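You operate a simulated robot arm through the tools that you are given. There is no shell and no other tool. Be economical: measure what you need, move in short steps, check, and stop when the job is done.

The job below is to be done with a simulated robot arm. You get a single attempt, and the scene is never put back.

TASK
Top the boiler up to the green band and press RESET.
Fine: the dial is OFF, the radiator bled. Open the black stop tap first; leave both taps and the flap shut.
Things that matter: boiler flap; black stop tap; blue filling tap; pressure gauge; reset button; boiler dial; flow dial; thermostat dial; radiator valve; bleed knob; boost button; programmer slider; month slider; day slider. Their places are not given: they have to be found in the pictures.

The check looks at the end state, three seconds after you hand in, the way a careful person would. Anything else that was tipped, shoved, dropped, spilled or broken makes it a failure.

THE ROBOT
A 7-joint arm with a two-finger parallel gripper, fixed in place. Base frame: the origin is at the foot of the arm, x ahead of it, y to its left, z up. Units: cm, rad, N and s.
With the tool pointing down near the work surface it reaches from about 34 to 78 cm from the base axis. Its first joint turns from -2.897 to 2.897 rad. Payload 3.91 kg.
Tool frame: the origin (TCP) lies between the finger pads and is the grasp point; the fingertips stand 3 cm ahead of it; z points along the fingers, y is the line along which they close. The gripper opens to 11 cm. The fingers are 2 cm wide and 1 cm thick; the gripper's body (4.8 by 11.2 cm) begins 5.5 cm behind the TCP.
Orientation is that of the tool frame in the base frame, as [roll, pitch, yaw] about the fixed x, y, z axes, in that order (R = Rz(yaw) Ry(pitch) Rx(roll)). With the fingers straight down and closing along the base's y, the tool's x points along the base's -x, its y along +y and its z along -z.

THE INTERFACE
- The arm moves only by the tool move_arm. Its argument "series" is a list of rows, each a list of 3 entries, a list of its own where there are three numbers: the shift along the tool's x, y, z in units of 25 mm (1.0 is 25 mm), then the turn, a rotation vector about the tool's x, y, z in units of 5 degrees (1.0 is 5 degrees), then the gripper command, from -1 (shut) to 1 (fully open), values between in proportion. In form: [[[dx, dy, dz], [ax, ay, az], claw], ...]. A call has 1 to 8 rows; each row shifts and turns the commanded pose from where the row before left it, along the tool's axes as they then stand. A call with a number of a shift or a turn outside -1 to 1 is refused whole. Each row takes 0.2 s and may step no farther than 5 cm and 0.15 rad from the row before; otherwise, or with a gripper value out of range, the whole call is refused. Where a pose cannot be reached the arm comes as near as it can. A force on the tool above 40 N (or 10 N above the force at the start of the call, whichever is more), or a blocked arm, ends the call early, and 0.2 s more pass. Each finger travels about 15.3 cm/s and halts on what it meets, pressing with about 37 N; the grip force reading is that of the motor and also rises with nothing between the fingers. The clock runs only during rows and for 0.2 s after the last one: add rows that do not move to give the fingers time. The reply holds the time, the measured pose of the TCP, the force on the tool along the base axes, the opening and the grip force, in the units named above and with some noise.
- Cameras (640 x 400 px; columns grow to the right, rows downward): "scene" is fixed at [21.99, -50.02, 157.49]; the picture's right is [1.00, -0.03, 0.00], its down [-0.01, -0.20, -0.98] and it looks along [0.03, 0.98, -0.20] (base axes); focal length 347 px, centre (320, 200). "wrist" rides on the gripper at [-3.6, 0, -5.7] in the tool frame; the picture's right is [0.00, -1.00, 0.00], its down [0.97, 0.00, -0.24] and it looks along [0.24, 0.00, 0.97] (tool axes); focal length 218 px, centre (320, 200).
- camera(camera): a new picture of that camera. No time passes.
- move_column(by): slides the trunk up (or, below 0, down) by that many cm; the arm rides with it, the base frame stays. It gives what a move gives, with no picture.
- pixel_to_xyz(camera, pixels): for up to 12 pixels [column, row] of the newest picture of that camera ("zoom" is the newest enlarged one), the place [x, y, z] in the base frame of the surface seen there, good to about 0.3 cm. No time passes.
- zoom(camera, box): a new picture of the part [left, top, right, bottom] of that camera's present view, enlarged. No time passes.
- hand_in(): hands the job in; it is judged then, once.

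Go step by step. Measure first, check grasps and placings, and put right what went wrong. The budget is 80 turns and 38 pictures, counting those below and the enlarged ones. Unless the task says otherwise, let go and move clear before handing in, and close with one line.

The tools are called after ">>>" by a JSON object that holds its "op" and its "data". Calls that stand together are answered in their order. move_arm: Moves the arm, as the interface text tells. Its arguments: {"type":"object","properties":{"series":{"type":"array","items":{"type":"array"}}},"required":["series"]} The other tools are called the same way: move_column (by) slides the trunk up or down; camera (camera) takes a picture; pixel_to_xyz (camera, pixels) gives the place of the surface under pixels of a picture; zoom (camera, box) takes an enlarged picture of a part of a camera's view; hand_in () hands the job in.

At the start:

```text
time_s: 0.0
eef_pos: [20.2, 35.86, 141.08]
tool_rot: [-3.141, 0.001, 3.139]
force: [0.1, -0.1, 0.9]
width: 11.01
grip_force: 0.1
trunk travel left (down, up): [-57.5, 3.5]
```

scene: 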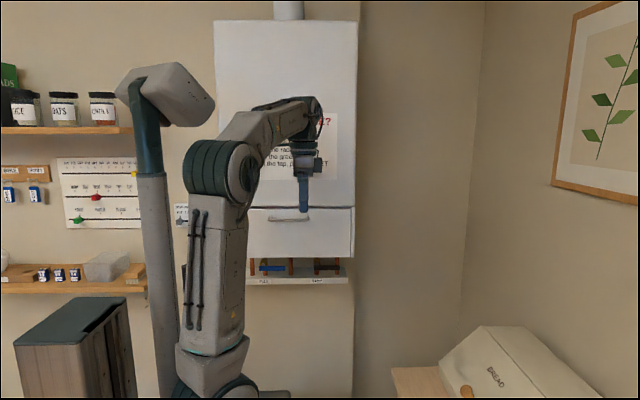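
wrist: 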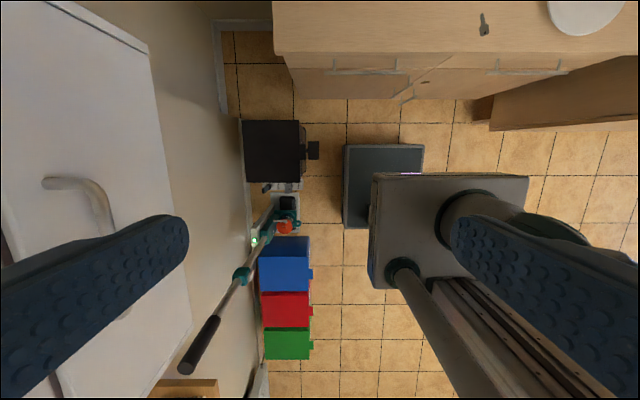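

The boiler stands on the wall at about columns 215-357, with the flap and its handle near (290,218) and taps below near (290,268). I'll enlarge those areas.

>>> {"op": "zoom", "data": {"camera": "scene", "box": [210, 190, 370, 290]}}

>>> {"op": "zoom", "data": {"camera": "scene", "box": [210, 80, 370, 180]}}

```text
4.00 times, centred on (290, 240) of scene
```

zoom: 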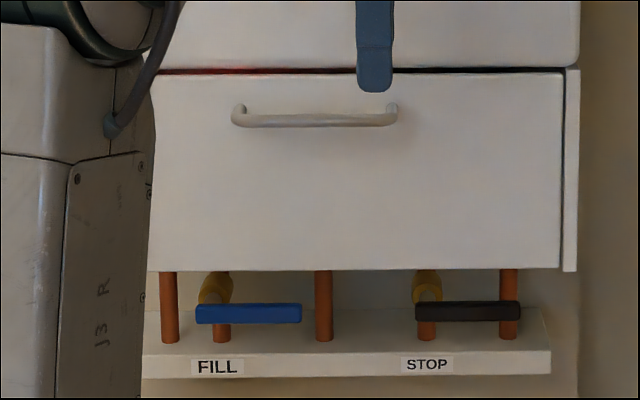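

```text
4.00 times, centred on (290, 130) of scene
```

zoom: 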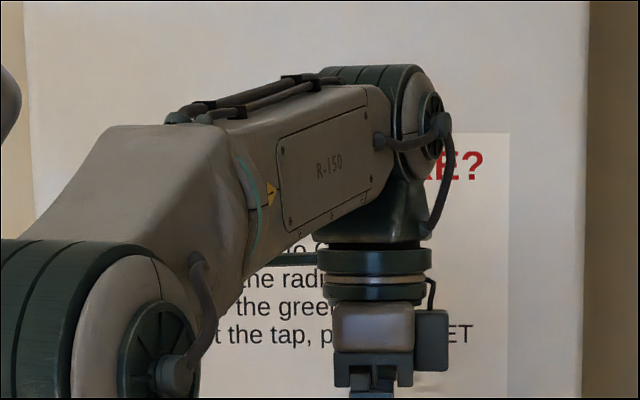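

The flap is shut with a bar handle at zoom (315,118). Both levers lie level: blue at (248,313), black at (467,311). I'll measure them.

>>> {"op": "zoom", "data": {"camera": "scene", "box": [210, 190, 370, 290]}}

>>> {"op": "pixel_to_xyz", "data": {"camera": "zoom", "pixels": [[240, 118], [315, 121], [390, 118], [315, 180], [200, 313], [298, 313], [420, 311], [516, 311], [428, 292], [215, 290], [428, 364], [350, 88]]}}

>>> {"op": "pixel_to_xyz", "data": {"camera": "zoom", "pixels": [[200, 265], [550, 265], [550, 80], [170, 80], [570, 200], [330, 320], [510, 330], [450, 50], [540, 290], [530, 330], [300, 345], [420, 335]]}}

```text
4.00 times, centred on (290, 240) of scene
```

zoom: 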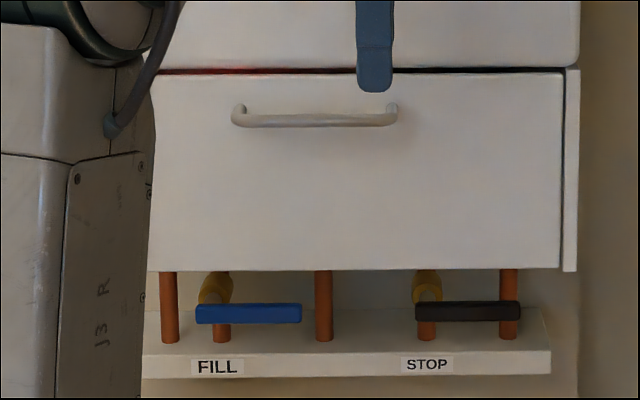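

```text
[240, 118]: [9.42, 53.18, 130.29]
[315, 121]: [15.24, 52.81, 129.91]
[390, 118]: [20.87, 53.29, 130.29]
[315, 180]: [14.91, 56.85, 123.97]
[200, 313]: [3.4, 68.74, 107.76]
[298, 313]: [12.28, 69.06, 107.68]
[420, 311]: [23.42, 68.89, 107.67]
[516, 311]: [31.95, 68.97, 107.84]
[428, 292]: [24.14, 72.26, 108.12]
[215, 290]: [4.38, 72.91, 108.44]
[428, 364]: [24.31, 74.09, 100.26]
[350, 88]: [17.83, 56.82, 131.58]
```

```text
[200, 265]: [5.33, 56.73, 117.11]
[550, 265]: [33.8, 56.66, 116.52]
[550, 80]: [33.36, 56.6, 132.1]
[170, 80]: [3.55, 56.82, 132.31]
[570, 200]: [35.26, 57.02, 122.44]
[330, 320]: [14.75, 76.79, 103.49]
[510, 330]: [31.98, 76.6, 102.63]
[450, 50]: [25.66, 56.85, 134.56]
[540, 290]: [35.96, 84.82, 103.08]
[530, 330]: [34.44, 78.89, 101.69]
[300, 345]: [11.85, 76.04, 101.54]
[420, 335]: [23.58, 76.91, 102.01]
```

The flap face is at y≈56.7 (z 116.5–132.3) and its bar is at y≈53, z≈130. The taps pivot near (4.4, 69, 108) and (24.1, 69, 108). I'll turn the tool to point forward (+y), with the fingers closing vertically.

>>> {"op": "move_arm", "data": {"series": [[[0, 0, 0], [-1, 0, 0], 0], [[0, 0, 0], [-1, 0, 0], 0], [[0, 0, 0], [-1, 0, 0], 0], [[0, 0, 0], [-1, 0, 0], 0], [[0, 0, 0], [-1, 0, 0], 0], [[0, 0, 0], [-1, 0, 0], 0], [[0, 0, 0], [-1, 0, 0], 0], [[0, 0, 0], [-1, 0, 0], 0]]}}

>>> {"op": "move_arm", "data": {"series": [[[0, 0, 0], [-1, 0, 0], 0], [[0, 0, 0], [-1, 0, 0], 0], [[0, 0, 0], [-1, 0, 0], 0], [[0, 0, 0], [-1, 0, 0], 0], [[0, 0, 0], [-1, 0, 0], 0], [[0, 0, 0], [-1, 0, 0], 0], [[0, 0, 0], [-1, 0, 0], 0], [[0, 0, 0], [-1, 0, 0], 0]]}}

>>> {"op": "move_arm", "data": {"series": [[[0, 0, 0], [-1, 0, 0], 0], [[0, 0, 0], [-1, 0, 0], 0], [[0, 0, 0], [0, 0, 0], 0]]}}

>>> {"op": "camera", "data": {"camera": "scene"}}

>>> {"op": "camera", "data": {"camera": "wrist"}}

```text
time_s: 1.8
eef_pos: [20.1, 35.8, 140.94]
tool_rot: [2.441, -0.001, 3.141]
force: [-0.3, -0.2, -0.8]
width: 5.49
grip_force: 0.0
trunk travel left (down, up): [-57.5, 3.5]
```

```text
time_s: 3.6
eef_pos: [20.32, 35.79, 141.06]
tool_rot: [1.743, 0.001, 3.14]
force: [-0.3, 0.0, 0.3]
width: 5.48
grip_force: 0.0
trunk travel left (down, up): [-57.5, 3.5]
```

```text
time_s: 4.4
eef_pos: [20.32, 35.75, 140.95]
tool_rot: [1.568, 0.001, 3.14]
force: [0.4, -0.3, -0.8]
width: 5.51
grip_force: 0.0
trunk travel left (down, up): [-57.5, 3.5]
```

```text
32 pictures are left
```

scene: 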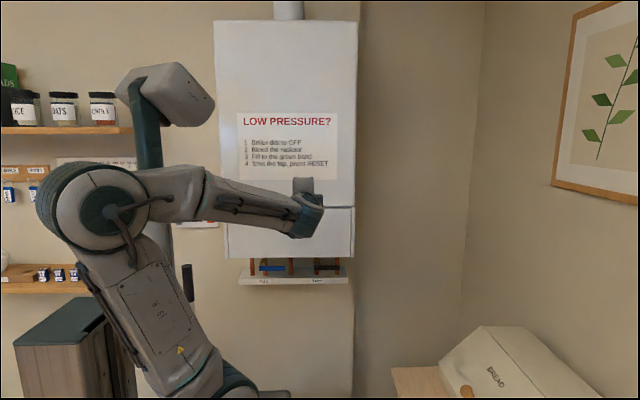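

```text
31 pictures are left
```

wrist: 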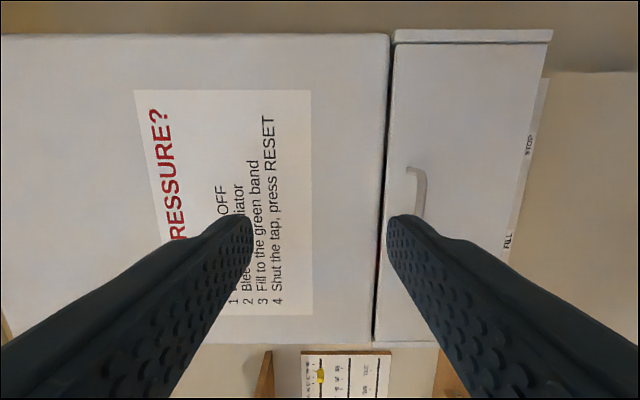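

The tool now points forward as planned, and the note reads "1 boiler dial to OFF … 4 shut the tap, press RESET". I'll move to the handle bar with the fingers straddling it.

>>> {"op": "move_arm", "data": {"series": [[[0.5, -1, 0], [0, 0, 0], 0], [[0.5, -1, 0.5], [0, 0, 0], 0], [[0.5, -1, 0.5], [0, 0, 0], 0], [[0.3, -1, 0.5], [0, 0, 0], 0], [[0, -0.4, 1], [0, 0, 0], 0], [[0, 0, 1], [0, 0, 0], 0], [[0, 0, 0.5], [0, 0, 0], 0], [[0, 0, 0], [0, 0, 0], 0]]}}

>>> {"op": "camera", "data": {"camera": "wrist"}}

```text
time_s: 6.2
eef_pos: [15.74, 46.07, 130.31]
tool_rot: [1.571, 0.0, 3.14]
force: [0.3, -0.3, 0.0]
width: 5.46
grip_force: 0.2
out of reach, approached as far as the arm can: row 4
trunk travel left (down, up): [-57.5, 3.5]
```

```text
30 pictures are left
```

wrist: 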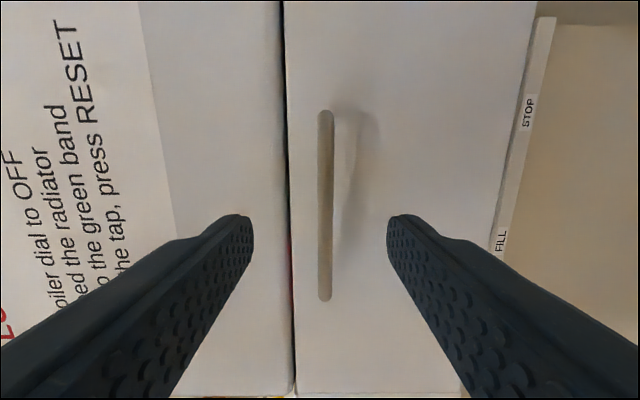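

The bar (column 325) sits between the fingers. I'll move ahead 5 cm and close.

>>> {"op": "move_arm", "data": {"series": [[[0.2, 0, 1], [0, 0, 0], 0], [[0, -0.1, 1], [0, 0, 0], 0], [[0, 0, 0], [0, 0, 0], 0], [[0, 0, 0], [0, 0, 0], -0.6], [[0, 0, 0], [0, 0, 0], -1], [[0, 0, 0], [0, 0, 0], -1]]}}

```text
time_s: 7.6
eef_pos: [15.23, 51.1, 130.1]
tool_rot: [1.574, 0.0, 3.141]
force: [-0.7, 0.1, -7.1]
width: 0.95
grip_force: 45.5
trunk travel left (down, up): [-57.5, 3.5]
```

The bar is gripped (width 0.95). I'll swing the flap open about its lower edge, turning with it, and start with 10° as a test.

>>> {"op": "move_arm", "data": {"series": [[[0, -0.216, -0.466], [-1, 0, 0], -1], [[0, -0.216, -0.466], [-1, 0, 0], -1], [[0, 0, 0], [0, 0, 0], -1]]}}

>>> {"op": "camera", "data": {"camera": "wrist"}}

```text
time_s: 8.4
eef_pos: [15.23, 48.92, 128.76]
tool_rot: [1.397, 0.001, -3.141]
force: [-3.3, 3.1, -7.9]
width: 0.93
grip_force: 45.2
trunk travel left (down, up): [-57.5, 3.5]
```

```text
29 pictures are left
```

wrist: 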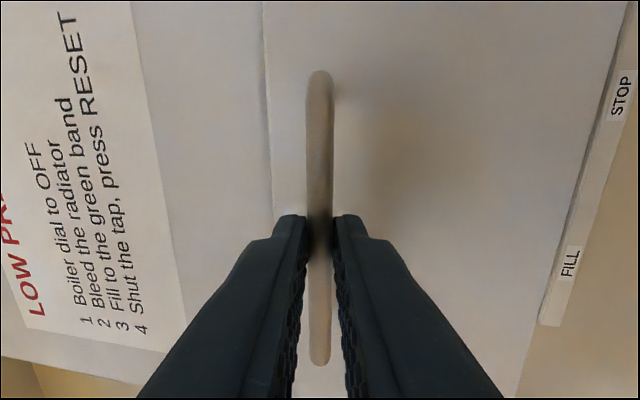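

The flap follows with little force, so I'll carry on.

>>> {"op": "move_arm", "data": {"series": [[[0, -0.216, -0.466], [-1, 0, 0], -1], [[0, -0.216, -0.466], [-1, 0, 0], -1], [[0, -0.216, -0.466], [-1, 0, 0], -1], [[0, -0.216, -0.466], [-1, 0, 0], -1], [[0, 0, 0], [0, 0, 0], -1]]}}

>>> {"op": "camera", "data": {"camera": "scene"}}

```text
time_s: 9.6
eef_pos: [15.25, 45.2, 125.23]
tool_rot: [1.047, 0.0, -3.141]
force: [-6.5, 3.5, -4.5]
width: 0.93
grip_force: 45.0
trunk travel left (down, up): [-57.5, 3.5]
```

```text
28 pictures are left
```

scene: 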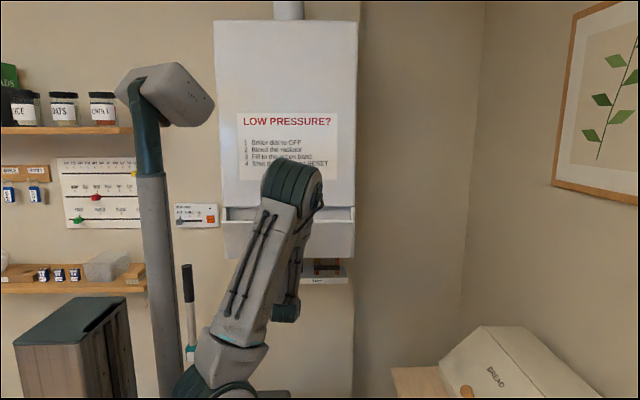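

The flap is at about 30° and still following. Continuing.

>>> {"op": "move_arm", "data": {"series": [[[0, -0.216, -0.466], [-1, 0, 0], -1], [[0, -0.216, -0.466], [-1, 0, 0], -1], [[0, -0.216, -0.466], [-1, 0, 0], -1], [[0, -0.216, -0.466], [-1, 0, 0], -1], [[0, 0, 0], [0, 0, 0], -1]]}}

```text
time_s: 10.8
eef_pos: [15.31, 43.07, 120.63]
tool_rot: [0.699, 0.0, 3.14]
force: [-5.5, 12.1, -7.7]
width: 0.99
grip_force: 44.8
trunk travel left (down, up): [-57.5, 3.5]
```

>>> {"op": "move_arm", "data": {"series": [[[0, -0.216, -0.466], [-1, 0, 0], -1], [[0, -0.216, -0.466], [-1, 0, 0], -1], [[0, -0.216, -0.466], [-1, 0, 0], -1], [[0, -0.216, -0.466], [-1, 0, 0], -1], [[0, 0, 0], [0, 0, 0], -1]]}}

>>> {"op": "camera", "data": {"camera": "scene"}}

```text
time_s: 12.0
eef_pos: [15.3, 42.42, 115.61]
tool_rot: [0.351, 0.002, 3.14]
force: [-7.1, 18.0, -3.7]
width: 0.95
grip_force: 44.9
trunk travel left (down, up): [-57.5, 3.5]
```

```text
27 pictures are left
```

scene: 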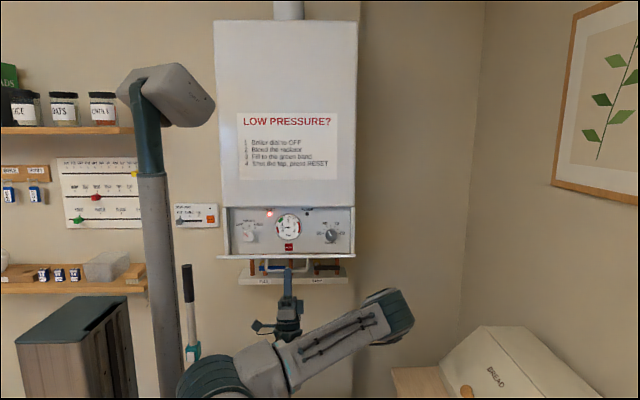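

The flap is at about 70° and the panel is showing. I'll ease it a bit further.

>>> {"op": "move_arm", "data": {"series": [[[0, -0.1, -0.35], [-1, 0, 0], -1], [[0, -0.1, -0.4], [-1, 0, 0], -1], [[0, -0.15, -0.4], [-1, 0, 0], -1], [[0, 0, 0], [0, 0, 0], -1]]}}

>>> {"op": "zoom", "data": {"camera": "scene", "box": [210, 195, 370, 295]}}

```text
time_s: 13.0
eef_pos: [15.33, 43.03, 112.53]
tool_rot: [0.095, 0.001, 3.139]
force: [-8.2, 23.2, 0.5]
width: 0.96
grip_force: 45.2
trunk travel left (down, up): [-57.5, 3.5]
```

```text
4.00 times, centred on (290, 245) of scene
```

zoom: 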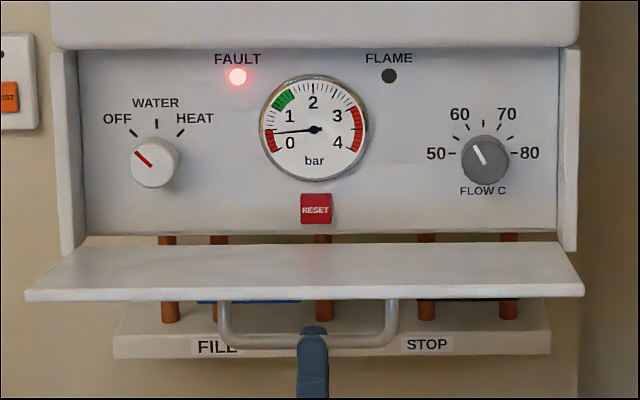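

The gauge reads about 0.5 bar, the green band is about 1.1–1.5, the dial is at OFF and the fault lamp is red. I'll measure the panel and flap.

>>> {"op": "pixel_to_xyz", "data": {"camera": "zoom", "pixels": [[315, 200], [315, 218], [315, 130], [120, 200], [40, 293], [570, 290], [300, 250], [390, 330], [235, 340], [310, 345], [85, 245], [320, 275]]}}

```text
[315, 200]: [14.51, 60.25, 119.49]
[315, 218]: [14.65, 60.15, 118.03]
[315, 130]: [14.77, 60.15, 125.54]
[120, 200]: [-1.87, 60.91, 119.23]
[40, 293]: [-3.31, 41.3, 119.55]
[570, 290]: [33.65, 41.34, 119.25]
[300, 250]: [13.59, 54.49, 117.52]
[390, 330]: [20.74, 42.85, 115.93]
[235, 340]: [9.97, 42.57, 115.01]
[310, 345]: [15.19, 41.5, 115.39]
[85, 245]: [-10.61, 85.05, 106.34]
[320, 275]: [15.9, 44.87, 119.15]
```

The flap is nearly level (outer edge z≈119.4, hinge z≈117). I'll let go gently, withdraw straight back and see whether it holds.

>>> {"op": "move_arm", "data": {"series": [[[0, 0, 0], [0, 0, 0], -0.6], [[0, 0, 0], [0, 0, 0], -0.3], [[0, 0, -0.5], [0, 0, 0], -0.3], [[0, 0, -1], [0, 0, 0], -0.3], [[0, 0, -1], [0, 0, 0], -0.3], [[0, 0, 0], [0, 0, 0], -0.3]]}}

>>> {"op": "camera", "data": {"camera": "scene"}}

```text
time_s: 14.4
eef_pos: [15.59, 41.66, 106.57]
tool_rot: [0.087, 0.001, 3.139]
force: [0.7, -0.4, 0.0]
width: 3.85
grip_force: 0.2
trunk travel left (down, up): [-57.5, 3.5]
```

```text
25 pictures are left
```

scene: 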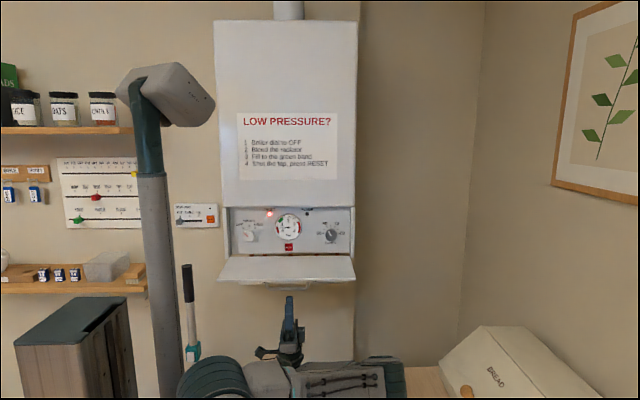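

The flap has dropped a little further. I'll measure its edge now.

>>> {"op": "pixel_to_xyz", "data": {"camera": "scene", "pixels": [[225, 278], [345, 278], [287, 258], [287, 279], [278, 288], [287, 289]]}}

```text
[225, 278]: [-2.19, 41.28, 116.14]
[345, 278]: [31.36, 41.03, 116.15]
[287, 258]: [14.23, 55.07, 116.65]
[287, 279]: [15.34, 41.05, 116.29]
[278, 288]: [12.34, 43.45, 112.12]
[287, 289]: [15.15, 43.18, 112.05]
```

The flap rests level at z≈116 with its handle hanging to z≈112 at y≈43. I'll back down slightly and turn the tool forward again underneath it.

>>> {"op": "move_arm", "data": {"series": [[[0, 0, -1], [0, 0, 0], -0.3], [[0, 0, 0], [1, 0, 0], -0.3], [[0, 0, 0], [1, 0, 0], -0.3], [[0, 0, 0], [1, 0, 0], -0.3], [[0, 0, 0], [1, 0, 0], -0.3], [[0, 0, 0], [1, 0, 0], -0.3], [[0, 0, 0], [1, 0, 0], -0.3], [[0, 0, 0], [1, 0, 0], -0.3]]}}

>>> {"op": "move_arm", "data": {"series": [[[0, 0, 0], [1, 0, 0], -0.3], [[0, 0, 0], [1, 0, 0], -0.3], [[0, 0, 0], [1, 0, 0], -0.3], [[0, 0, 0], [1, 0, 0], -0.3], [[0, 0, 0], [1, 0, 0], -0.3], [[0, 0, 0], [1, 0, 0], -0.3], [[0, 0, 0], [1, 0, 0], -0.3], [[0, 0, 0], [1, 0, 0], -0.3]]}}

>>> {"op": "move_arm", "data": {"series": [[[0, 0, 0], [1, 0, 0], -0.3], [[0, 0, 0], [1, 0, 0], -0.3], [[0, 0, 0], [0, 0, 0], -0.3]]}}

>>> {"op": "camera", "data": {"camera": "wrist"}}

```text
time_s: 16.2
eef_pos: [15.28, 41.39, 104.13]
tool_rot: [0.7, 0.0, -3.14]
force: [-1.1, 0.3, 0.0]
width: 3.84
grip_force: 0.0
trunk travel left (down, up): [-57.5, 3.5]
```

```text
time_s: 17.5
eef_pos: [20.16, 44.37, 101.85]
tool_rot: [1.162, 0.086, 3.024]
force: [-0.3, -0.4, -0.6]
width: 3.85
grip_force: 0.1
trunk travel left (down, up): [-57.5, 3.5]
stopped in row 6: the arm was blocked; the commanded pose is now the measured one
```

```text
time_s: 18.3
eef_pos: [21.56, 45.03, 101.49]
tool_rot: [1.331, 0.107, 2.995]
force: [0.6, -0.5, 0.3]
width: 3.84
grip_force: 0.1
trunk travel left (down, up): [-57.5, 3.5]
```

```text
24 pictures are left
```

wrist: 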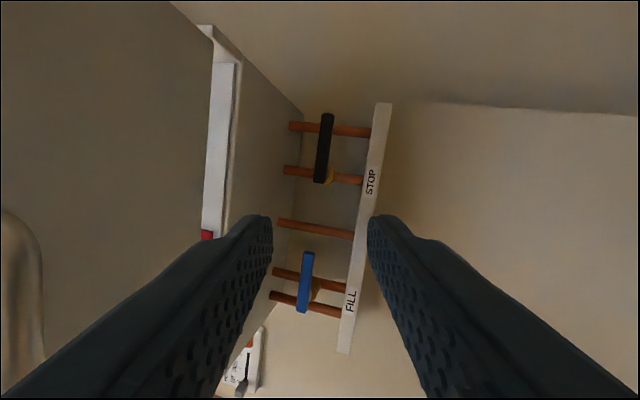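

I can see both levers: black at (324,148), blue at (305,283). The arm came up against a joint limit, so I'll lower the trunk for a better posture.

>>> {"op": "move_column", "data": {"by": -15}}

>>> {"op": "pixel_to_xyz", "data": {"camera": "wrist", "pixels": [[327, 118], [324, 148], [319, 180], [307, 257], [305, 283], [302, 310], [330, 178], [318, 285]]}}

```text
time_s: 20.1
eef_pos: [21.37, 45.11, 86.72]
tool_rot: [1.326, 0.104, 3.0]
force: [-0.1, -0.3, -0.7]
width: 3.85
grip_force: 0.0
trunk travel left (down, up): [-42.5, 18.5]
```

```text
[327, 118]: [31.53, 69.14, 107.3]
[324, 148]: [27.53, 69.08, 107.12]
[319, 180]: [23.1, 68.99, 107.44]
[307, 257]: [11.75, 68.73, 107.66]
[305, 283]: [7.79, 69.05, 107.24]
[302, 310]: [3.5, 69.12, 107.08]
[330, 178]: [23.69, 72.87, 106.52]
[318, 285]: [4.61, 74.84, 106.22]
```

Both readings agree: the levers are at z≈107.5 with their front face at y≈69. I'll level the tool and rise to tap height, staying in front.

>>> {"op": "move_arm", "data": {"series": [[[0, 0.5, 0.3], [0.93, 0.55, 0.4], -0.3], [[0, 0.5, 0.3], [0.93, 0.55, 0.4], -0.3], [[0, 0.5, 0.3], [0.93, 0.5, 0.4], -0.3], [[0, 0.8, 0.3], [0, 0, 0], -0.3], [[0, 0.8, 0.3], [0, 0, 0], -0.3], [[0, 0, 0], [0, 0, 0], -0.3]]}}

```text
time_s: 21.5
eef_pos: [19.85, 47.64, 94.91]
tool_rot: [1.588, -0.003, -3.107]
force: [-0.8, 0.1, -1.2]
width: 3.86
grip_force: 0.0
trunk travel left (down, up): [-42.5, 18.5]
```

Nearly level. I'll line up with the black tap pivot and come to y≈57.

>>> {"op": "move_arm", "data": {"series": [[[-0.5, 0.9, 0.4], [-0.2, -0.4, 0], -0.3], [[-0.5, 0.9, 0.4], [0, 0, 0], -0.3], [[-0.4, 0.9, 0.6], [0, 0, 0], -0.3], [[-0.2, 0.9, 0.6], [0, 0, 0], -0.3], [[0, 0.9, 0.6], [0, 0, 0], -0.3], [[0, 0.5, 0.9], [0, 0, 0], -0.3], [[0, 0, 0], [0, 0, 0], -0.3]]}}

>>> {"op": "camera", "data": {"camera": "scene"}}

>>> {"op": "camera", "data": {"camera": "wrist"}}

```text
time_s: 23.1
eef_pos: [23.88, 56.42, 107.08]
tool_rot: [1.571, -0.004, 3.14]
force: [-0.5, -0.5, -0.3]
width: 3.84
grip_force: 0.1
trunk travel left (down, up): [-42.5, 18.5]
```

```text
23 pictures are left
```

scene: 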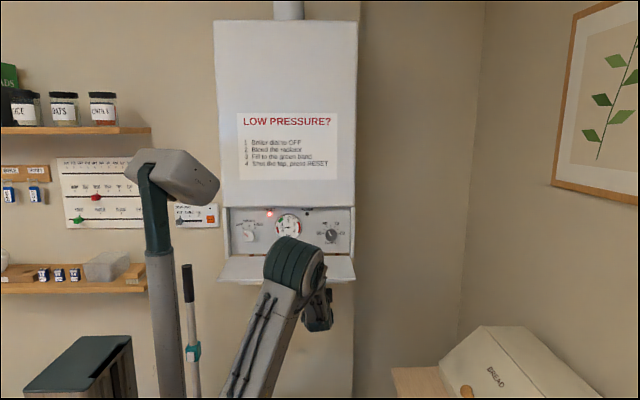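

```text
22 pictures are left
```

wrist: 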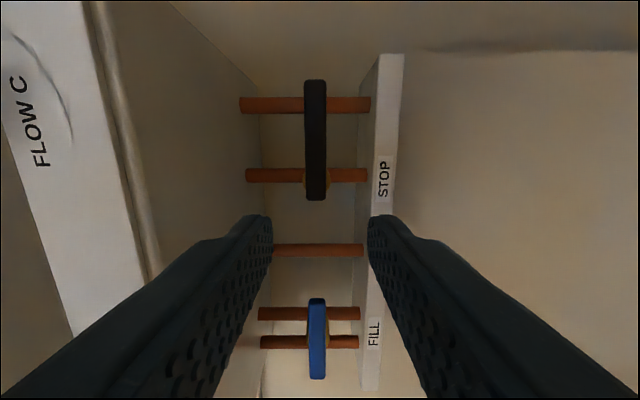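

The wrist's bulky joint (scene ~(290,260)) rides above the tool and would hit the open flap if I went straight in. I'll tilt the tool 40° upward so the wrist comes in from below.

>>> {"op": "move_arm", "data": {"series": [[[0, -0.5, -0.5], [-1, 0, 0], -1], [[0, -0.5, -0.3], [-1, 0, 0], -1], [[0, -0.4, 0], [-1, 0, 0], -1], [[0, 0, 0], [-1, 0, 0], -1], [[0, 0, 0], [-1, 0, 0], -1], [[0, 0, 0], [-1, 0, 0], -1], [[0, 0, 0], [-1, 0, 0], -1], [[0, 0, 0], [-1, 0, 0], -1]]}}

>>> {"op": "camera", "data": {"camera": "wrist"}}

>>> {"op": "camera", "data": {"camera": "scene"}}

```text
time_s: 24.9
eef_pos: [23.91, 54.81, 103.69]
tool_rot: [0.874, -0.006, 3.139]
force: [-0.8, 0.2, 0.1]
width: 0.0
grip_force: 36.9
trunk travel left (down, up): [-42.5, 18.5]
```

```text
21 pictures are left
```

wrist: 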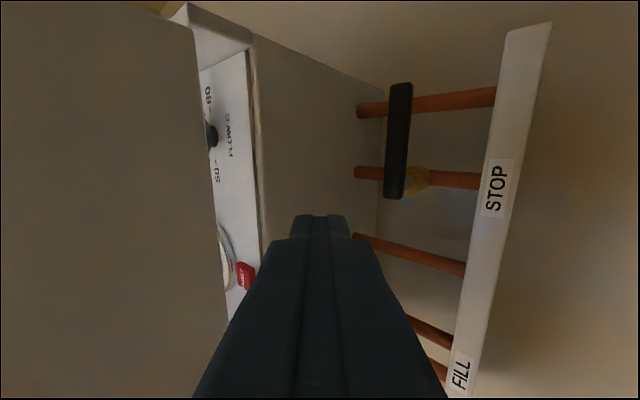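

```text
20 pictures are left
```

scene: 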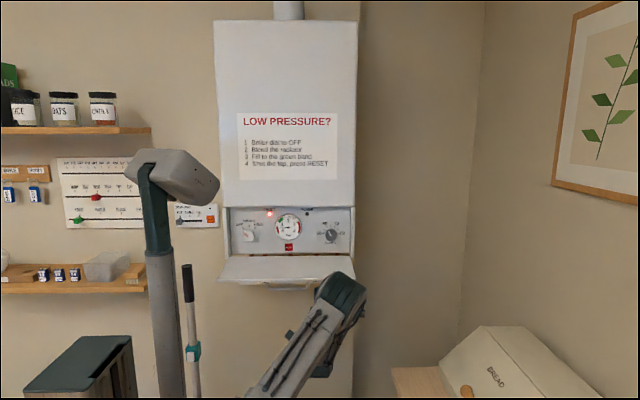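

The wrist joint shows near (345,290). I'll measure where it actually is relative to the flap.

>>> {"op": "pixel_to_xyz", "data": {"camera": "scene", "pixels": [[342, 275], [340, 285], [355, 290], [360, 320], [325, 290], [320, 310], [300, 340], [322, 370], [345, 320], [290, 335], [270, 375]]}}

```text
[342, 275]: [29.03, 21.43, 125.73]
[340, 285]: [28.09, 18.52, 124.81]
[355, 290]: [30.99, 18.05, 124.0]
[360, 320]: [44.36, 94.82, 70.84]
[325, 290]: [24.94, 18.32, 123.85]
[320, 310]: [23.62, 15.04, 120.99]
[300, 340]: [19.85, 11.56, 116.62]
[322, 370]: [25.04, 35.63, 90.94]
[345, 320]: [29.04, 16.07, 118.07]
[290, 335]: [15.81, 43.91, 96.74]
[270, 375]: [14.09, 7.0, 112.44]
```

That bulk is the elbow (y≈21, z≈120), so the forearm comes down in front of the flap and there is room to go forward. I'll bring the closed fingertips under the outer part of the black lever (x≈30).

>>> {"op": "move_arm", "data": {"series": [[[-0.49, -0.77, 0.75], [0, 0, 0], -1], [[-0.49, -0.77, 0.75], [0, 0, 0], -1], [[-0.49, -0.77, 0.75], [0, 0, 0], -1], [[-0.49, -0.77, 0.75], [0, 0, 0], -1], [[-0.49, -0.77, 0.75], [0, 0, 0], -1], [[0, 0, 0], [0, 0, 0], -1]]}}

>>> {"op": "camera", "data": {"camera": "wrist"}}

>>> {"op": "camera", "data": {"camera": "scene"}}

```text
time_s: 26.3
eef_pos: [30.04, 68.01, 102.4]
tool_rot: [0.874, -0.004, 3.139]
force: [1.0, -0.7, -0.5]
width: 0.0
grip_force: 37.2
trunk travel left (down, up): [-42.5, 18.5]
```

```text
19 pictures are left
```

wrist: 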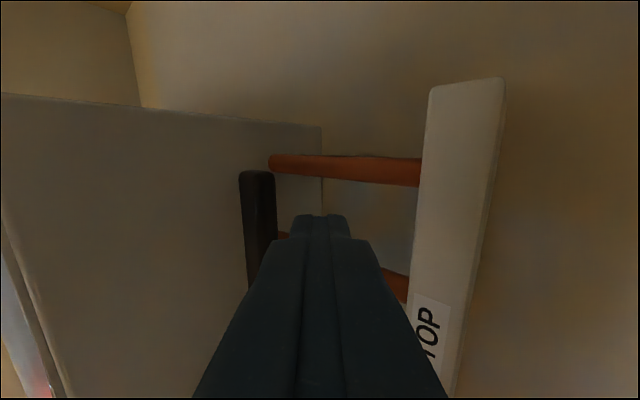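

```text
18 pictures are left
```

scene: 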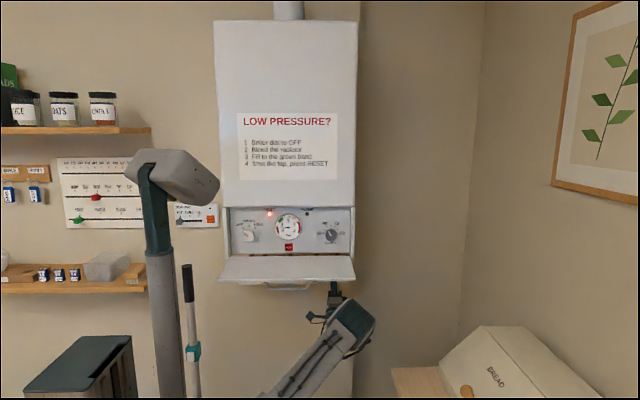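

The fingertips are under the black lever, and the gauge stays visible. I'll push up 3 cm to test the direction.

>>> {"op": "move_arm", "data": {"series": [[[0, 0.306, 0.257], [0, 0, 0], -1], [[0, 0.306, 0.257], [0, 0, 0], -1], [[0, 0.306, 0.257], [0, 0, 0], -1], [[0, 0, 0], [0, 0, 0], -1]]}}

>>> {"op": "camera", "data": {"camera": "wrist"}}

```text
time_s: 27.1
eef_pos: [29.99, 68.03, 103.93]
tool_rot: [0.891, -0.006, -3.141]
force: [-1.5, -4.8, -8.9]
width: 0.0
grip_force: 37.2
trunk travel left (down, up): [-42.5, 18.5]
stopped in row 3: the force on the tool passed its limit (the readings are from after the stop); the commanded pose is now the measured one
```

```text
17 pictures are left
```

wrist: 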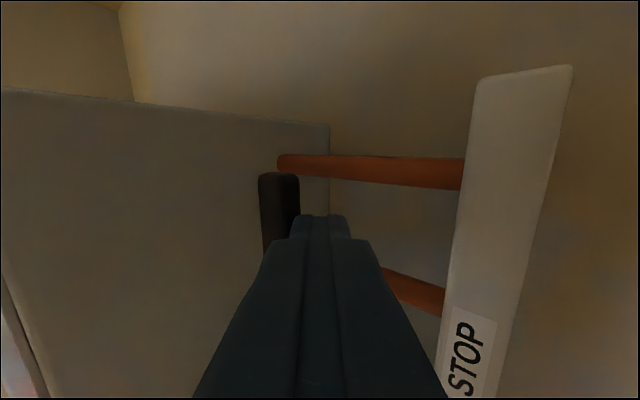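

It hit a hard stop going up, so the black lever opens downward. I'll back off, rise, and come in over the top of the lever.

>>> {"op": "move_arm", "data": {"series": [[[0, -0.2, -0.8], [-0.2, 0, 0], -1], [[0, 0, -1], [0, 0, 0], -1], [[0, 0, -1], [0, 0, 0], -1], [[0, 0.84, 0.71], [0, 0, 0], -1], [[0, 0.84, 0.71], [0, 0, 0], -1], [[0, 0.84, 0.71], [0, 0, 0], -1], [[0, 0.84, 0.71], [0, 0, 0], -1], [[0, 0, 0], [0, 0, 0], -1]]}}

```text
time_s: 28.9
eef_pos: [30.02, 62.99, 110.6]
tool_rot: [0.871, -0.008, -3.141]
force: [0.2, 0.6, -0.4]
width: 0.0
grip_force: 36.5
trunk travel left (down, up): [-42.5, 18.5]
```

>>> {"op": "move_arm", "data": {"series": [[[0, -0.43, 0.51], [0, 0, 0], -1], [[0, -0.5, 0.45], [0, 0, 0], -1], [[0, -0.43, 0.51], [0, 0, 0], -1], [[0, -0.1, 0.1], [0, 0, 0], -1], [[0, 0, 0], [0, 0, 0], -1]]}}

>>> {"op": "camera", "data": {"camera": "wrist"}}

```text
time_s: 30.1
eef_pos: [29.99, 68.29, 110.15]
tool_rot: [0.872, -0.006, -3.139]
force: [0.6, -0.5, -0.9]
width: 0.0
grip_force: 37.2
trunk travel left (down, up): [-42.5, 18.5]
```

```text
16 pictures are left
```

wrist: 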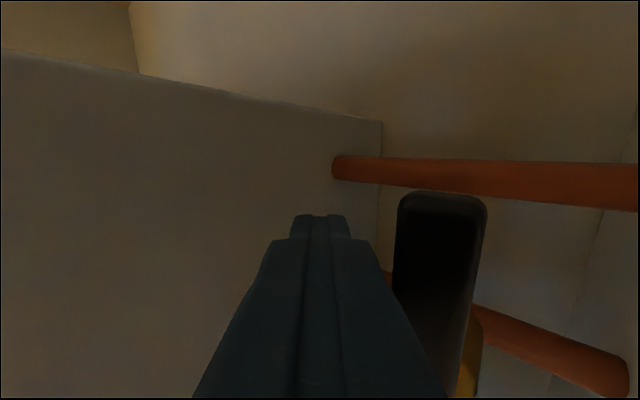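

The fingers are over the black lever. I'll sweep it down along its arc about (24.1, 107.6).

>>> {"op": "move_arm", "data": {"series": [[[0.03, -0.81, -0.68], [0, 0, 0], -1], [[0.03, -0.468, -0.393], [0, 0, 0], -1], [[0.18, -0.447, -0.375], [0, 0, 0], -1], [[0.33, -0.392, -0.329], [0, 0, 0], -1], [[0.45, -0.315, -0.265], [0, 0, 0], -1], [[0.54, -0.217, -0.182], [0, 0, 0], -1], [[0.2, 0, 0], [0, 0, 0], -1], [[0, 0, 0], [0, 0, 0], -1]]}}

>>> {"op": "camera", "data": {"camera": "wrist"}}

```text
time_s: 31.9
eef_pos: [25.94, 68.31, 101.5]
tool_rot: [0.872, -0.008, 3.138]
force: [16.2, 3.4, 1.4]
width: 0.0
grip_force: 36.8
trunk travel left (down, up): [-42.5, 18.5]
```

```text
15 pictures are left
```

wrist: 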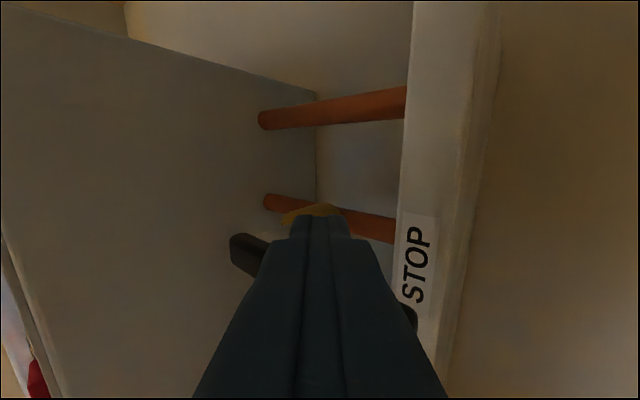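

The black lever now hangs vertically and the stop pushes back with 16 N, so it is open. Next I'll retreat and cross over to the blue tap.

>>> {"op": "move_arm", "data": {"series": [[[-0.4, 0, 0], [0, 0, 0], -1], [[0, 0, -1], [0, 0, 0], -1], [[0, 0, -1], [0, 0, 0], -1], [[0, 0, -1], [0, 0, 0], -1], [[0, 0, -1], [0, 0, 0], -1], [[0, 0, 0], [0, 0, 0], -1]]}}

>>> {"op": "move_arm", "data": {"series": [[[0.98, 0.24, 0.3], [0, 0, 0], -0.27], [[0.98, 0.24, 0.3], [0, 0, 0], -0.27], [[0.98, 0.24, 0.3], [0, 0, 0], -0.27], [[0.98, 0.24, 0.3], [0, 0, 0], -0.27], [[0.98, 0.24, 0.3], [0, 0, 0], -0.27], [[0.98, 0.24, 0.3], [0, 0, 0], -0.27], [[0.98, 0.24, 0.3], [0, 0, 0], -0.27], [[0, 0, 0], [0, 0, 0], -0.27]]}}

>>> {"op": "camera", "data": {"camera": "wrist"}}

>>> {"op": "camera", "data": {"camera": "scene"}}

```text
time_s: 33.3
eef_pos: [26.47, 60.58, 94.98]
tool_rot: [0.873, -0.004, -3.14]
force: [0.0, 0.2, 0.3]
width: 0.0
grip_force: 36.8
trunk travel left (down, up): [-42.5, 18.5]
```

```text
time_s: 35.1
eef_pos: [9.33, 62.01, 101.81]
tool_rot: [0.871, -0.006, -3.141]
force: [-0.4, -0.5, 0.5]
width: 4.01
grip_force: 0.2
trunk travel left (down, up): [-42.5, 18.5]
```

```text
14 pictures are left
```

wrist: 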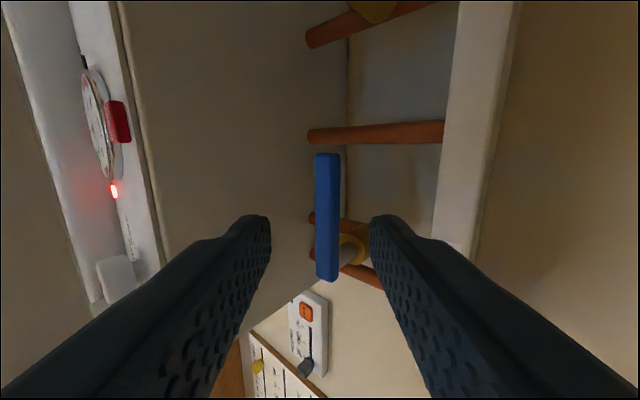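

```text
13 pictures are left
```

scene: 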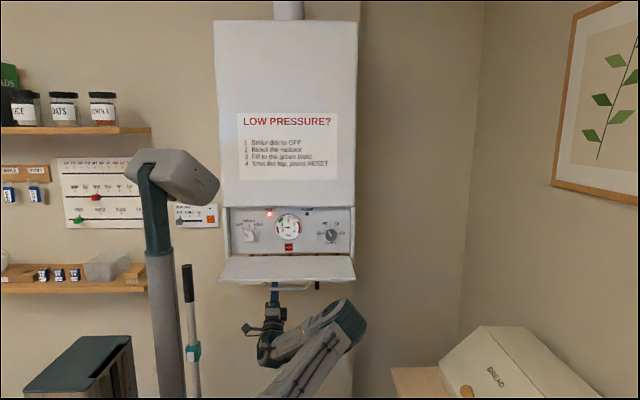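

The blue lever (325,215) lies between the open fingers, and the gauge is visible in the scene. I'll slide in until the fingers straddle it.

>>> {"op": "move_arm", "data": {"series": [[[0, -0.05, 0.97], [0, 0, 0], -0.27], [[0, -0.05, 0.97], [0, 0, 0], -0.27], [[0, 0, 0.97], [0, 0, 0], -0.27], [[0, 0, 0.9], [0, 0, 0], -0.27], [[0, 0, 0], [0, 0, 0], -0.27]]}}

>>> {"op": "zoom", "data": {"camera": "scene", "box": [210, 195, 370, 295]}}

```text
time_s: 36.3
eef_pos: [9.23, 69.48, 107.66]
tool_rot: [0.87, -0.006, -3.139]
force: [0.2, -0.6, 0.2]
width: 4.0
grip_force: 0.0
trunk travel left (down, up): [-42.5, 18.5]
```

```text
4.00 times, centred on (290, 245) of scene
```

zoom: 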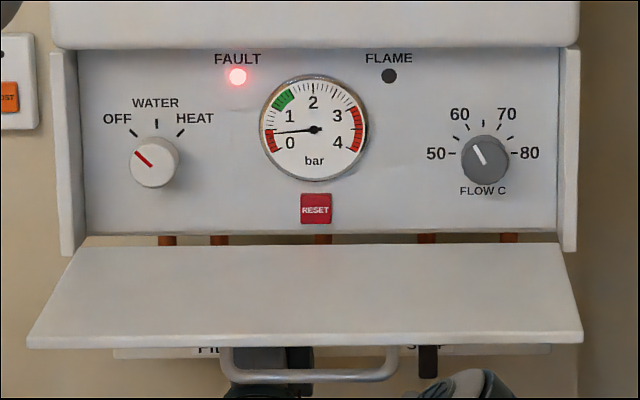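

The gauge still shows 0.5. I'll press the blue lever down by about 30° and watch the gauge.

>>> {"op": "move_arm", "data": {"series": [[[0, -0.35, -0.29], [0, 0, 0], -0.27], [[0, -0.35, -0.29], [0, 0, 0], -0.27], [[0, -0.35, -0.29], [0, 0, 0], -0.27], [[0, 0, 0], [0, 0, 0], -0.27]]}}

>>> {"op": "zoom", "data": {"camera": "scene", "box": [250, 205, 330, 255]}}

```text
time_s: 37.3
eef_pos: [9.38, 69.33, 104.38]
tool_rot: [0.872, -0.007, -3.14]
force: [0.6, -1.4, 1.2]
width: 4.15
grip_force: 1.1
trunk travel left (down, up): [-42.5, 18.5]
```

```text
8.00 times, centred on (290, 230) of scene
```

zoom: 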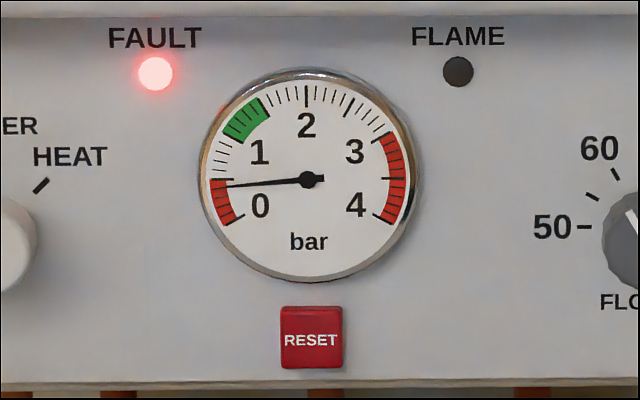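

The needle is still at about 0.45 (the green band spans about 1.0–1.5). I'll open a bit further, to about 45°.

>>> {"op": "move_arm", "data": {"series": [[[0, -0.25, -0.2], [0, 0, 0], -0.27], [[0, -0.2, -0.17], [0, 0, 0], -0.27], [[0, 0, 0], [0, 0, 0], -0.27]]}}

>>> {"op": "zoom", "data": {"camera": "scene", "box": [250, 205, 330, 255]}}

```text
time_s: 38.1
eef_pos: [9.46, 69.51, 102.89]
tool_rot: [0.872, -0.006, -3.14]
force: [1.3, -1.6, 0.6]
width: 4.07
grip_force: 0.7
trunk travel left (down, up): [-42.5, 18.5]
```

```text
8.00 times, centred on (290, 230) of scene
```

zoom: 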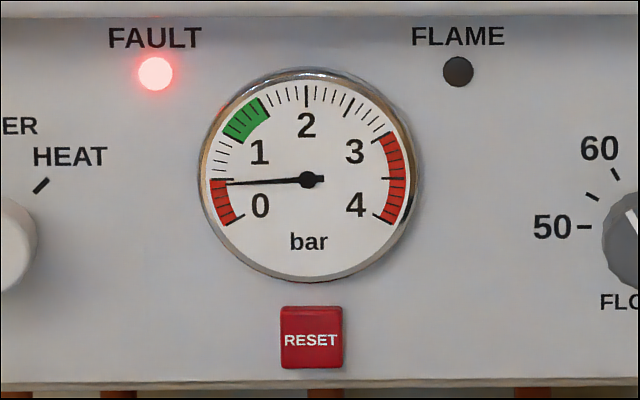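

The needle moved a touch (row 187 → 184), so it is filling slowly. I'll hold for 3.6 s and look again.

>>> {"op": "move_arm", "data": {"series": [[[0, 0, 0], [0, 0, 0], -0.27], [[0, 0, 0], [0, 0, 0], -0.27], [[0, 0, 0], [0, 0, 0], -0.27], [[0, 0, 0], [0, 0, 0], -0.27], [[0, 0, 0], [0, 0, 0], -0.27], [[0, 0, 0], [0, 0, 0], -0.27], [[0, 0, 0], [0, 0, 0], -0.27], [[0, 0, 0], [0, 0, 0], -0.27]]}}

>>> {"op": "move_arm", "data": {"series": [[[0, 0, 0], [0, 0, 0], -0.27], [[0, 0, 0], [0, 0, 0], -0.27], [[0, 0, 0], [0, 0, 0], -0.27], [[0, 0, 0], [0, 0, 0], -0.27], [[0, 0, 0], [0, 0, 0], -0.27], [[0, 0, 0], [0, 0, 0], -0.27], [[0, 0, 0], [0, 0, 0], -0.27], [[0, 0, 0], [0, 0, 0], -0.27]]}}

>>> {"op": "zoom", "data": {"camera": "scene", "box": [250, 205, 330, 255]}}

```text
time_s: 39.9
eef_pos: [9.39, 69.39, 102.81]
tool_rot: [0.871, -0.005, -3.139]
force: [-0.1, 0.0, 0.4]
width: 4.03
grip_force: 0.0
trunk travel left (down, up): [-42.5, 18.5]
```

```text
time_s: 41.7
eef_pos: [9.35, 69.47, 102.95]
tool_rot: [0.871, -0.005, -3.14]
force: [0.5, -0.3, 0.9]
width: 4.03
grip_force: 0.1
trunk travel left (down, up): [-42.5, 18.5]
```

```text
8.00 times, centred on (290, 230) of scene
```

zoom: 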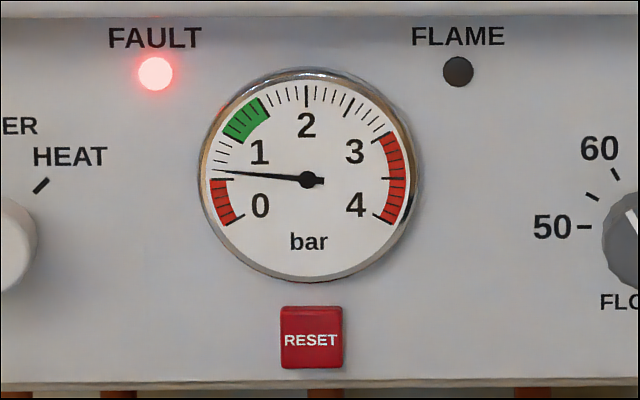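

The needle is at about 0.58 bar, rising about 0.037 bar/s. I'll hold about 14 s more, then check (expecting about 1.1).

>>> {"op": "move_arm", "data": {"series": [[[0, 0, 0], [0, 0, 0], -0.27], [[0, 0, 0], [0, 0, 0], -0.27], [[0, 0, 0], [0, 0, 0], -0.27], [[0, 0, 0], [0, 0, 0], -0.27], [[0, 0, 0], [0, 0, 0], -0.27], [[0, 0, 0], [0, 0, 0], -0.27], [[0, 0, 0], [0, 0, 0], -0.27], [[0, 0, 0], [0, 0, 0], -0.27]]}}

>>> {"op": "move_arm", "data": {"series": [[[0, 0, 0], [0, 0, 0], -0.27], [[0, 0, 0], [0, 0, 0], -0.27], [[0, 0, 0], [0, 0, 0], -0.27], [[0, 0, 0], [0, 0, 0], -0.27], [[0, 0, 0], [0, 0, 0], -0.27], [[0, 0, 0], [0, 0, 0], -0.27], [[0, 0, 0], [0, 0, 0], -0.27], [[0, 0, 0], [0, 0, 0], -0.27]]}}

>>> {"op": "move_arm", "data": {"series": [[[0, 0, 0], [0, 0, 0], -0.27], [[0, 0, 0], [0, 0, 0], -0.27], [[0, 0, 0], [0, 0, 0], -0.27], [[0, 0, 0], [0, 0, 0], -0.27], [[0, 0, 0], [0, 0, 0], -0.27], [[0, 0, 0], [0, 0, 0], -0.27], [[0, 0, 0], [0, 0, 0], -0.27], [[0, 0, 0], [0, 0, 0], -0.27]]}}

>>> {"op": "move_arm", "data": {"series": [[[0, 0, 0], [0, 0, 0], -0.27], [[0, 0, 0], [0, 0, 0], -0.27], [[0, 0, 0], [0, 0, 0], -0.27], [[0, 0, 0], [0, 0, 0], -0.27], [[0, 0, 0], [0, 0, 0], -0.27], [[0, 0, 0], [0, 0, 0], -0.27], [[0, 0, 0], [0, 0, 0], -0.27], [[0, 0, 0], [0, 0, 0], -0.27]]}}

>>> {"op": "move_arm", "data": {"series": [[[0, 0, 0], [0, 0, 0], -0.27], [[0, 0, 0], [0, 0, 0], -0.27], [[0, 0, 0], [0, 0, 0], -0.27], [[0, 0, 0], [0, 0, 0], -0.27], [[0, 0, 0], [0, 0, 0], -0.27], [[0, 0, 0], [0, 0, 0], -0.27], [[0, 0, 0], [0, 0, 0], -0.27], [[0, 0, 0], [0, 0, 0], -0.27]]}}

>>> {"op": "move_arm", "data": {"series": [[[0, 0, 0], [0, 0, 0], -0.27], [[0, 0, 0], [0, 0, 0], -0.27], [[0, 0, 0], [0, 0, 0], -0.27], [[0, 0, 0], [0, 0, 0], -0.27], [[0, 0, 0], [0, 0, 0], -0.27], [[0, 0, 0], [0, 0, 0], -0.27], [[0, 0, 0], [0, 0, 0], -0.27], [[0, 0, 0], [0, 0, 0], -0.27]]}}

>>> {"op": "move_arm", "data": {"series": [[[0, 0, 0], [0, 0, 0], -0.27], [[0, 0, 0], [0, 0, 0], -0.27], [[0, 0, 0], [0, 0, 0], -0.27], [[0, 0, 0], [0, 0, 0], -0.27], [[0, 0, 0], [0, 0, 0], -0.27], [[0, 0, 0], [0, 0, 0], -0.27], [[0, 0, 0], [0, 0, 0], -0.27], [[0, 0, 0], [0, 0, 0], -0.27]]}}

>>> {"op": "move_arm", "data": {"series": [[[0, 0, 0], [0, 0, 0], -0.27], [[0, 0, 0], [0, 0, 0], -0.27], [[0, 0, 0], [0, 0, 0], -0.27], [[0, 0, 0], [0, 0, 0], -0.27], [[0, 0, 0], [0, 0, 0], -0.27], [[0, 0, 0], [0, 0, 0], -0.27], [[0, 0, 0], [0, 0, 0], -0.27], [[0, 0, 0], [0, 0, 0], -0.27]]}}

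>>> {"op": "zoom", "data": {"camera": "scene", "box": [250, 205, 330, 255]}}

```text
time_s: 43.5
eef_pos: [9.35, 69.45, 102.98]
tool_rot: [0.873, -0.005, -3.141]
force: [-1.4, -0.2, -0.1]
width: 4.02
grip_force: 0.1
trunk travel left (down, up): [-42.5, 18.5]
```

```text
time_s: 45.3
eef_pos: [9.41, 69.56, 102.86]
tool_rot: [0.871, -0.005, -3.139]
force: [0.2, -0.1, -0.6]
width: 4.03
grip_force: 0.0
trunk travel left (down, up): [-42.5, 18.5]
```

```text
time_s: 47.1
eef_pos: [9.41, 69.41, 102.84]
tool_rot: [0.871, -0.006, -3.14]
force: [-0.7, 0.0, 0.0]
width: 4.04
grip_force: 0.1
trunk travel left (down, up): [-42.5, 18.5]
```

```text
time_s: 48.9
eef_pos: [9.4, 69.48, 102.97]
tool_rot: [0.872, -0.006, -3.139]
force: [0.2, 1.0, -0.4]
width: 3.98
grip_force: 0.0
trunk travel left (down, up): [-42.5, 18.5]
```

```text
time_s: 50.7
eef_pos: [9.28, 69.52, 102.94]
tool_rot: [0.871, -0.004, -3.14]
force: [-0.3, 0.6, 0.0]
width: 4.02
grip_force: 0.1
trunk travel left (down, up): [-42.5, 18.5]
```

```text
time_s: 52.5
eef_pos: [9.39, 69.42, 102.82]
tool_rot: [0.87, -0.005, -3.14]
force: [0.3, -0.2, 0.2]
width: 3.99
grip_force: 0.0
trunk travel left (down, up): [-42.5, 18.5]
```

```text
time_s: 54.3
eef_pos: [9.33, 69.45, 102.82]
tool_rot: [0.87, -0.006, -3.14]
force: [0.1, -0.1, 0.2]
width: 4.0
grip_force: 0.1
trunk travel left (down, up): [-42.5, 18.5]
```

```text
time_s: 56.1
eef_pos: [9.42, 69.45, 102.97]
tool_rot: [0.873, -0.007, -3.138]
force: [-0.2, 0.3, 0.1]
width: 4.03
grip_force: 0.0
trunk travel left (down, up): [-42.5, 18.5]
```

```text
8.00 times, centred on (290, 230) of scene
```

zoom: 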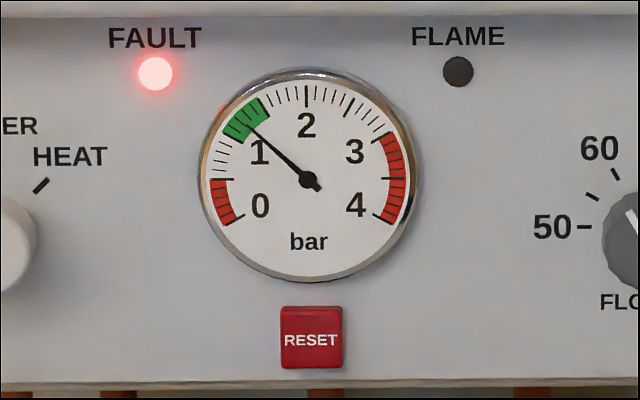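

The needle sits at about 1.22, in the middle of the green band. I'll lift the blue lever straight back to its stop.

>>> {"op": "move_arm", "data": {"series": [[[0, 0.43, 0.36], [0, 0, 0], -0.27], [[0, 0.43, 0.36], [0, 0, 0], -0.27], [[0, 0.43, 0.36], [0, 0, 0], -0.27], [[0, 0.43, 0.36], [0, 0, 0], -0.27], [[0, 0.25, 0.21], [0, 0, 0], -0.27], [[0, 0.15, 0.12], [0, 0, 0], -0.27], [[0, 0, 0], [0, 0, 0], -0.27]]}}

```text
time_s: 57.7
eef_pos: [9.41, 69.79, 109.39]
tool_rot: [0.876, -0.008, -3.14]
force: [0.2, 4.6, -17.0]
width: 4.83
grip_force: 8.4
trunk travel left (down, up): [-42.5, 18.5]
```

There is 17 N of resistance, so the lever is against its stop. I'll ease off, retreat along the tool axis and check both the lever and the gauge.

>>> {"op": "move_arm", "data": {"series": [[[0, -0.4, -0.33], [0, 0, 0], -0.27], [[0, -0.1, -0.9], [0, 0, 0], -0.27], [[0, 0, -1], [0, 0, 0], -0.27], [[0, 0, -1], [0, 0, 0], -0.27], [[0, 0, -1], [0, 0, 0], -0.27], [[0, 0, 0], [0, 0, 0], -0.27]]}}

>>> {"op": "camera", "data": {"camera": "wrist"}}

>>> {"op": "pixel_to_xyz", "data": {"camera": "wrist", "pixels": [[327, 165], [327, 215], [327, 265], [318, 10]]}}

```text
time_s: 59.1
eef_pos: [9.44, 62.16, 101.93]
tool_rot: [0.871, -0.005, -3.139]
force: [0.3, 0.1, 1.1]
width: 4.02
grip_force: 0.0
trunk travel left (down, up): [-42.5, 18.5]
```

```text
7 pictures are left
```

wrist: 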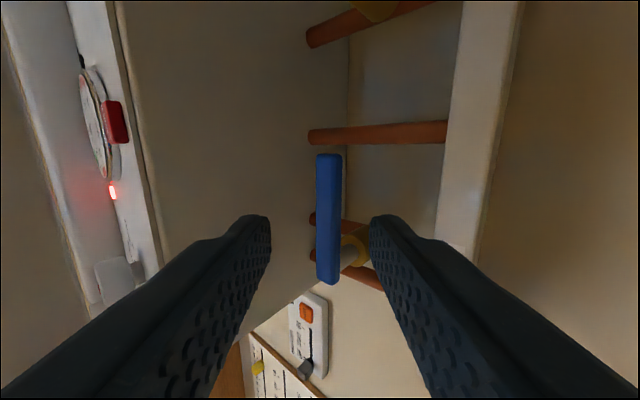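

```text
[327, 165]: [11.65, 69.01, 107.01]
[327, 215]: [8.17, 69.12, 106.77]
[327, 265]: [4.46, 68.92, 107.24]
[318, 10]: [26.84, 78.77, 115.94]
```

Blue is back exactly at its shut position (z≈107, level). Now I'll go to the left side of the hanging black lever with the fingers closed.

>>> {"op": "move_arm", "data": {"series": [[[-0.9, -0.334, -0.45], [0, 0, 0], -1], [[-0.9, -0.334, -0.45], [0, 0, 0], -1], [[-0.9, -0.334, -0.45], [0, 0, 0], -1], [[-0.9, -0.334, -0.45], [0, 0, 0], -1], [[-0.9, -0.334, -0.45], [0, 0, 0], -1], [[0, 0, 0], [0, 0, 0], -1]]}}

>>> {"op": "move_arm", "data": {"series": [[[0, 0, 1], [0, 0, 0], -1], [[0, 0, 1], [0, 0, 0], -1], [[0, 0, 1], [0, 0, 0], -1], [[0, 0, 1], [0, 0, 0], -1], [[0, 0, 0], [0, 0, 0], -1]]}}

```text
time_s: 60.5
eef_pos: [20.6, 60.48, 95.22]
tool_rot: [0.873, -0.008, -3.138]
force: [0.1, 0.5, -0.7]
width: 0.0
grip_force: 37.1
trunk travel left (down, up): [-42.5, 18.5]
```

```text
time_s: 61.7
eef_pos: [20.52, 68.3, 101.58]
tool_rot: [0.871, -0.009, -3.139]
force: [0.0, -0.4, -1.0]
width: 0.0
grip_force: 37.0
trunk travel left (down, up): [-42.5, 18.5]
```

I'm in place at the left of the lever (x≈20.5). Sweeping it back up along its arc.

>>> {"op": "move_arm", "data": {"series": [[[-0.63, 0, 0], [0, 0, 0], -1], [[-0.6, -0.1, -0.085], [0, 0, 0], -1], [[-0.61, 0, 0], [0, 0, 0], -1], [[-0.58, 0.09, 0.077], [0, 0, 0], -1], [[-0.51, 0.184, 0.154], [0, 0, 0], -1], [[-0.42, 0.306, 0.257], [0, 0, 0], -1], [[-0.28, 0.337, 0.283], [0, 0, 0], -1], [[0, 0, 0], [0, 0, 0], -1]]}}

```text
time_s: 63.5
eef_pos: [29.76, 68.29, 104.0]
tool_rot: [0.87, -0.005, -3.139]
force: [-2.9, -5.8, -6.3]
width: 0.01
grip_force: 36.9
trunk travel left (down, up): [-42.5, 18.5]
```

The resistance is light at TCP z 104.0. I'll nudge up a little to make sure the lever is on its stop.

>>> {"op": "move_arm", "data": {"series": [[[0, 0.1, 0.085], [0, 0, 0], -1], [[0, 0.1, 0.085], [0, 0, 0], -1], [[0, 0, 0], [0, 0, 0], -1]]}}

```text
time_s: 64.1
eef_pos: [29.77, 68.25, 103.99]
tool_rot: [0.884, -0.007, -3.137]
force: [-0.5, -5.0, -7.2]
width: 0.02
grip_force: 37.1
trunk travel left (down, up): [-42.5, 18.5]
stopped in row 3: the force on the tool passed its limit (the readings are from after the stop); the commanded pose is now the measured one
```

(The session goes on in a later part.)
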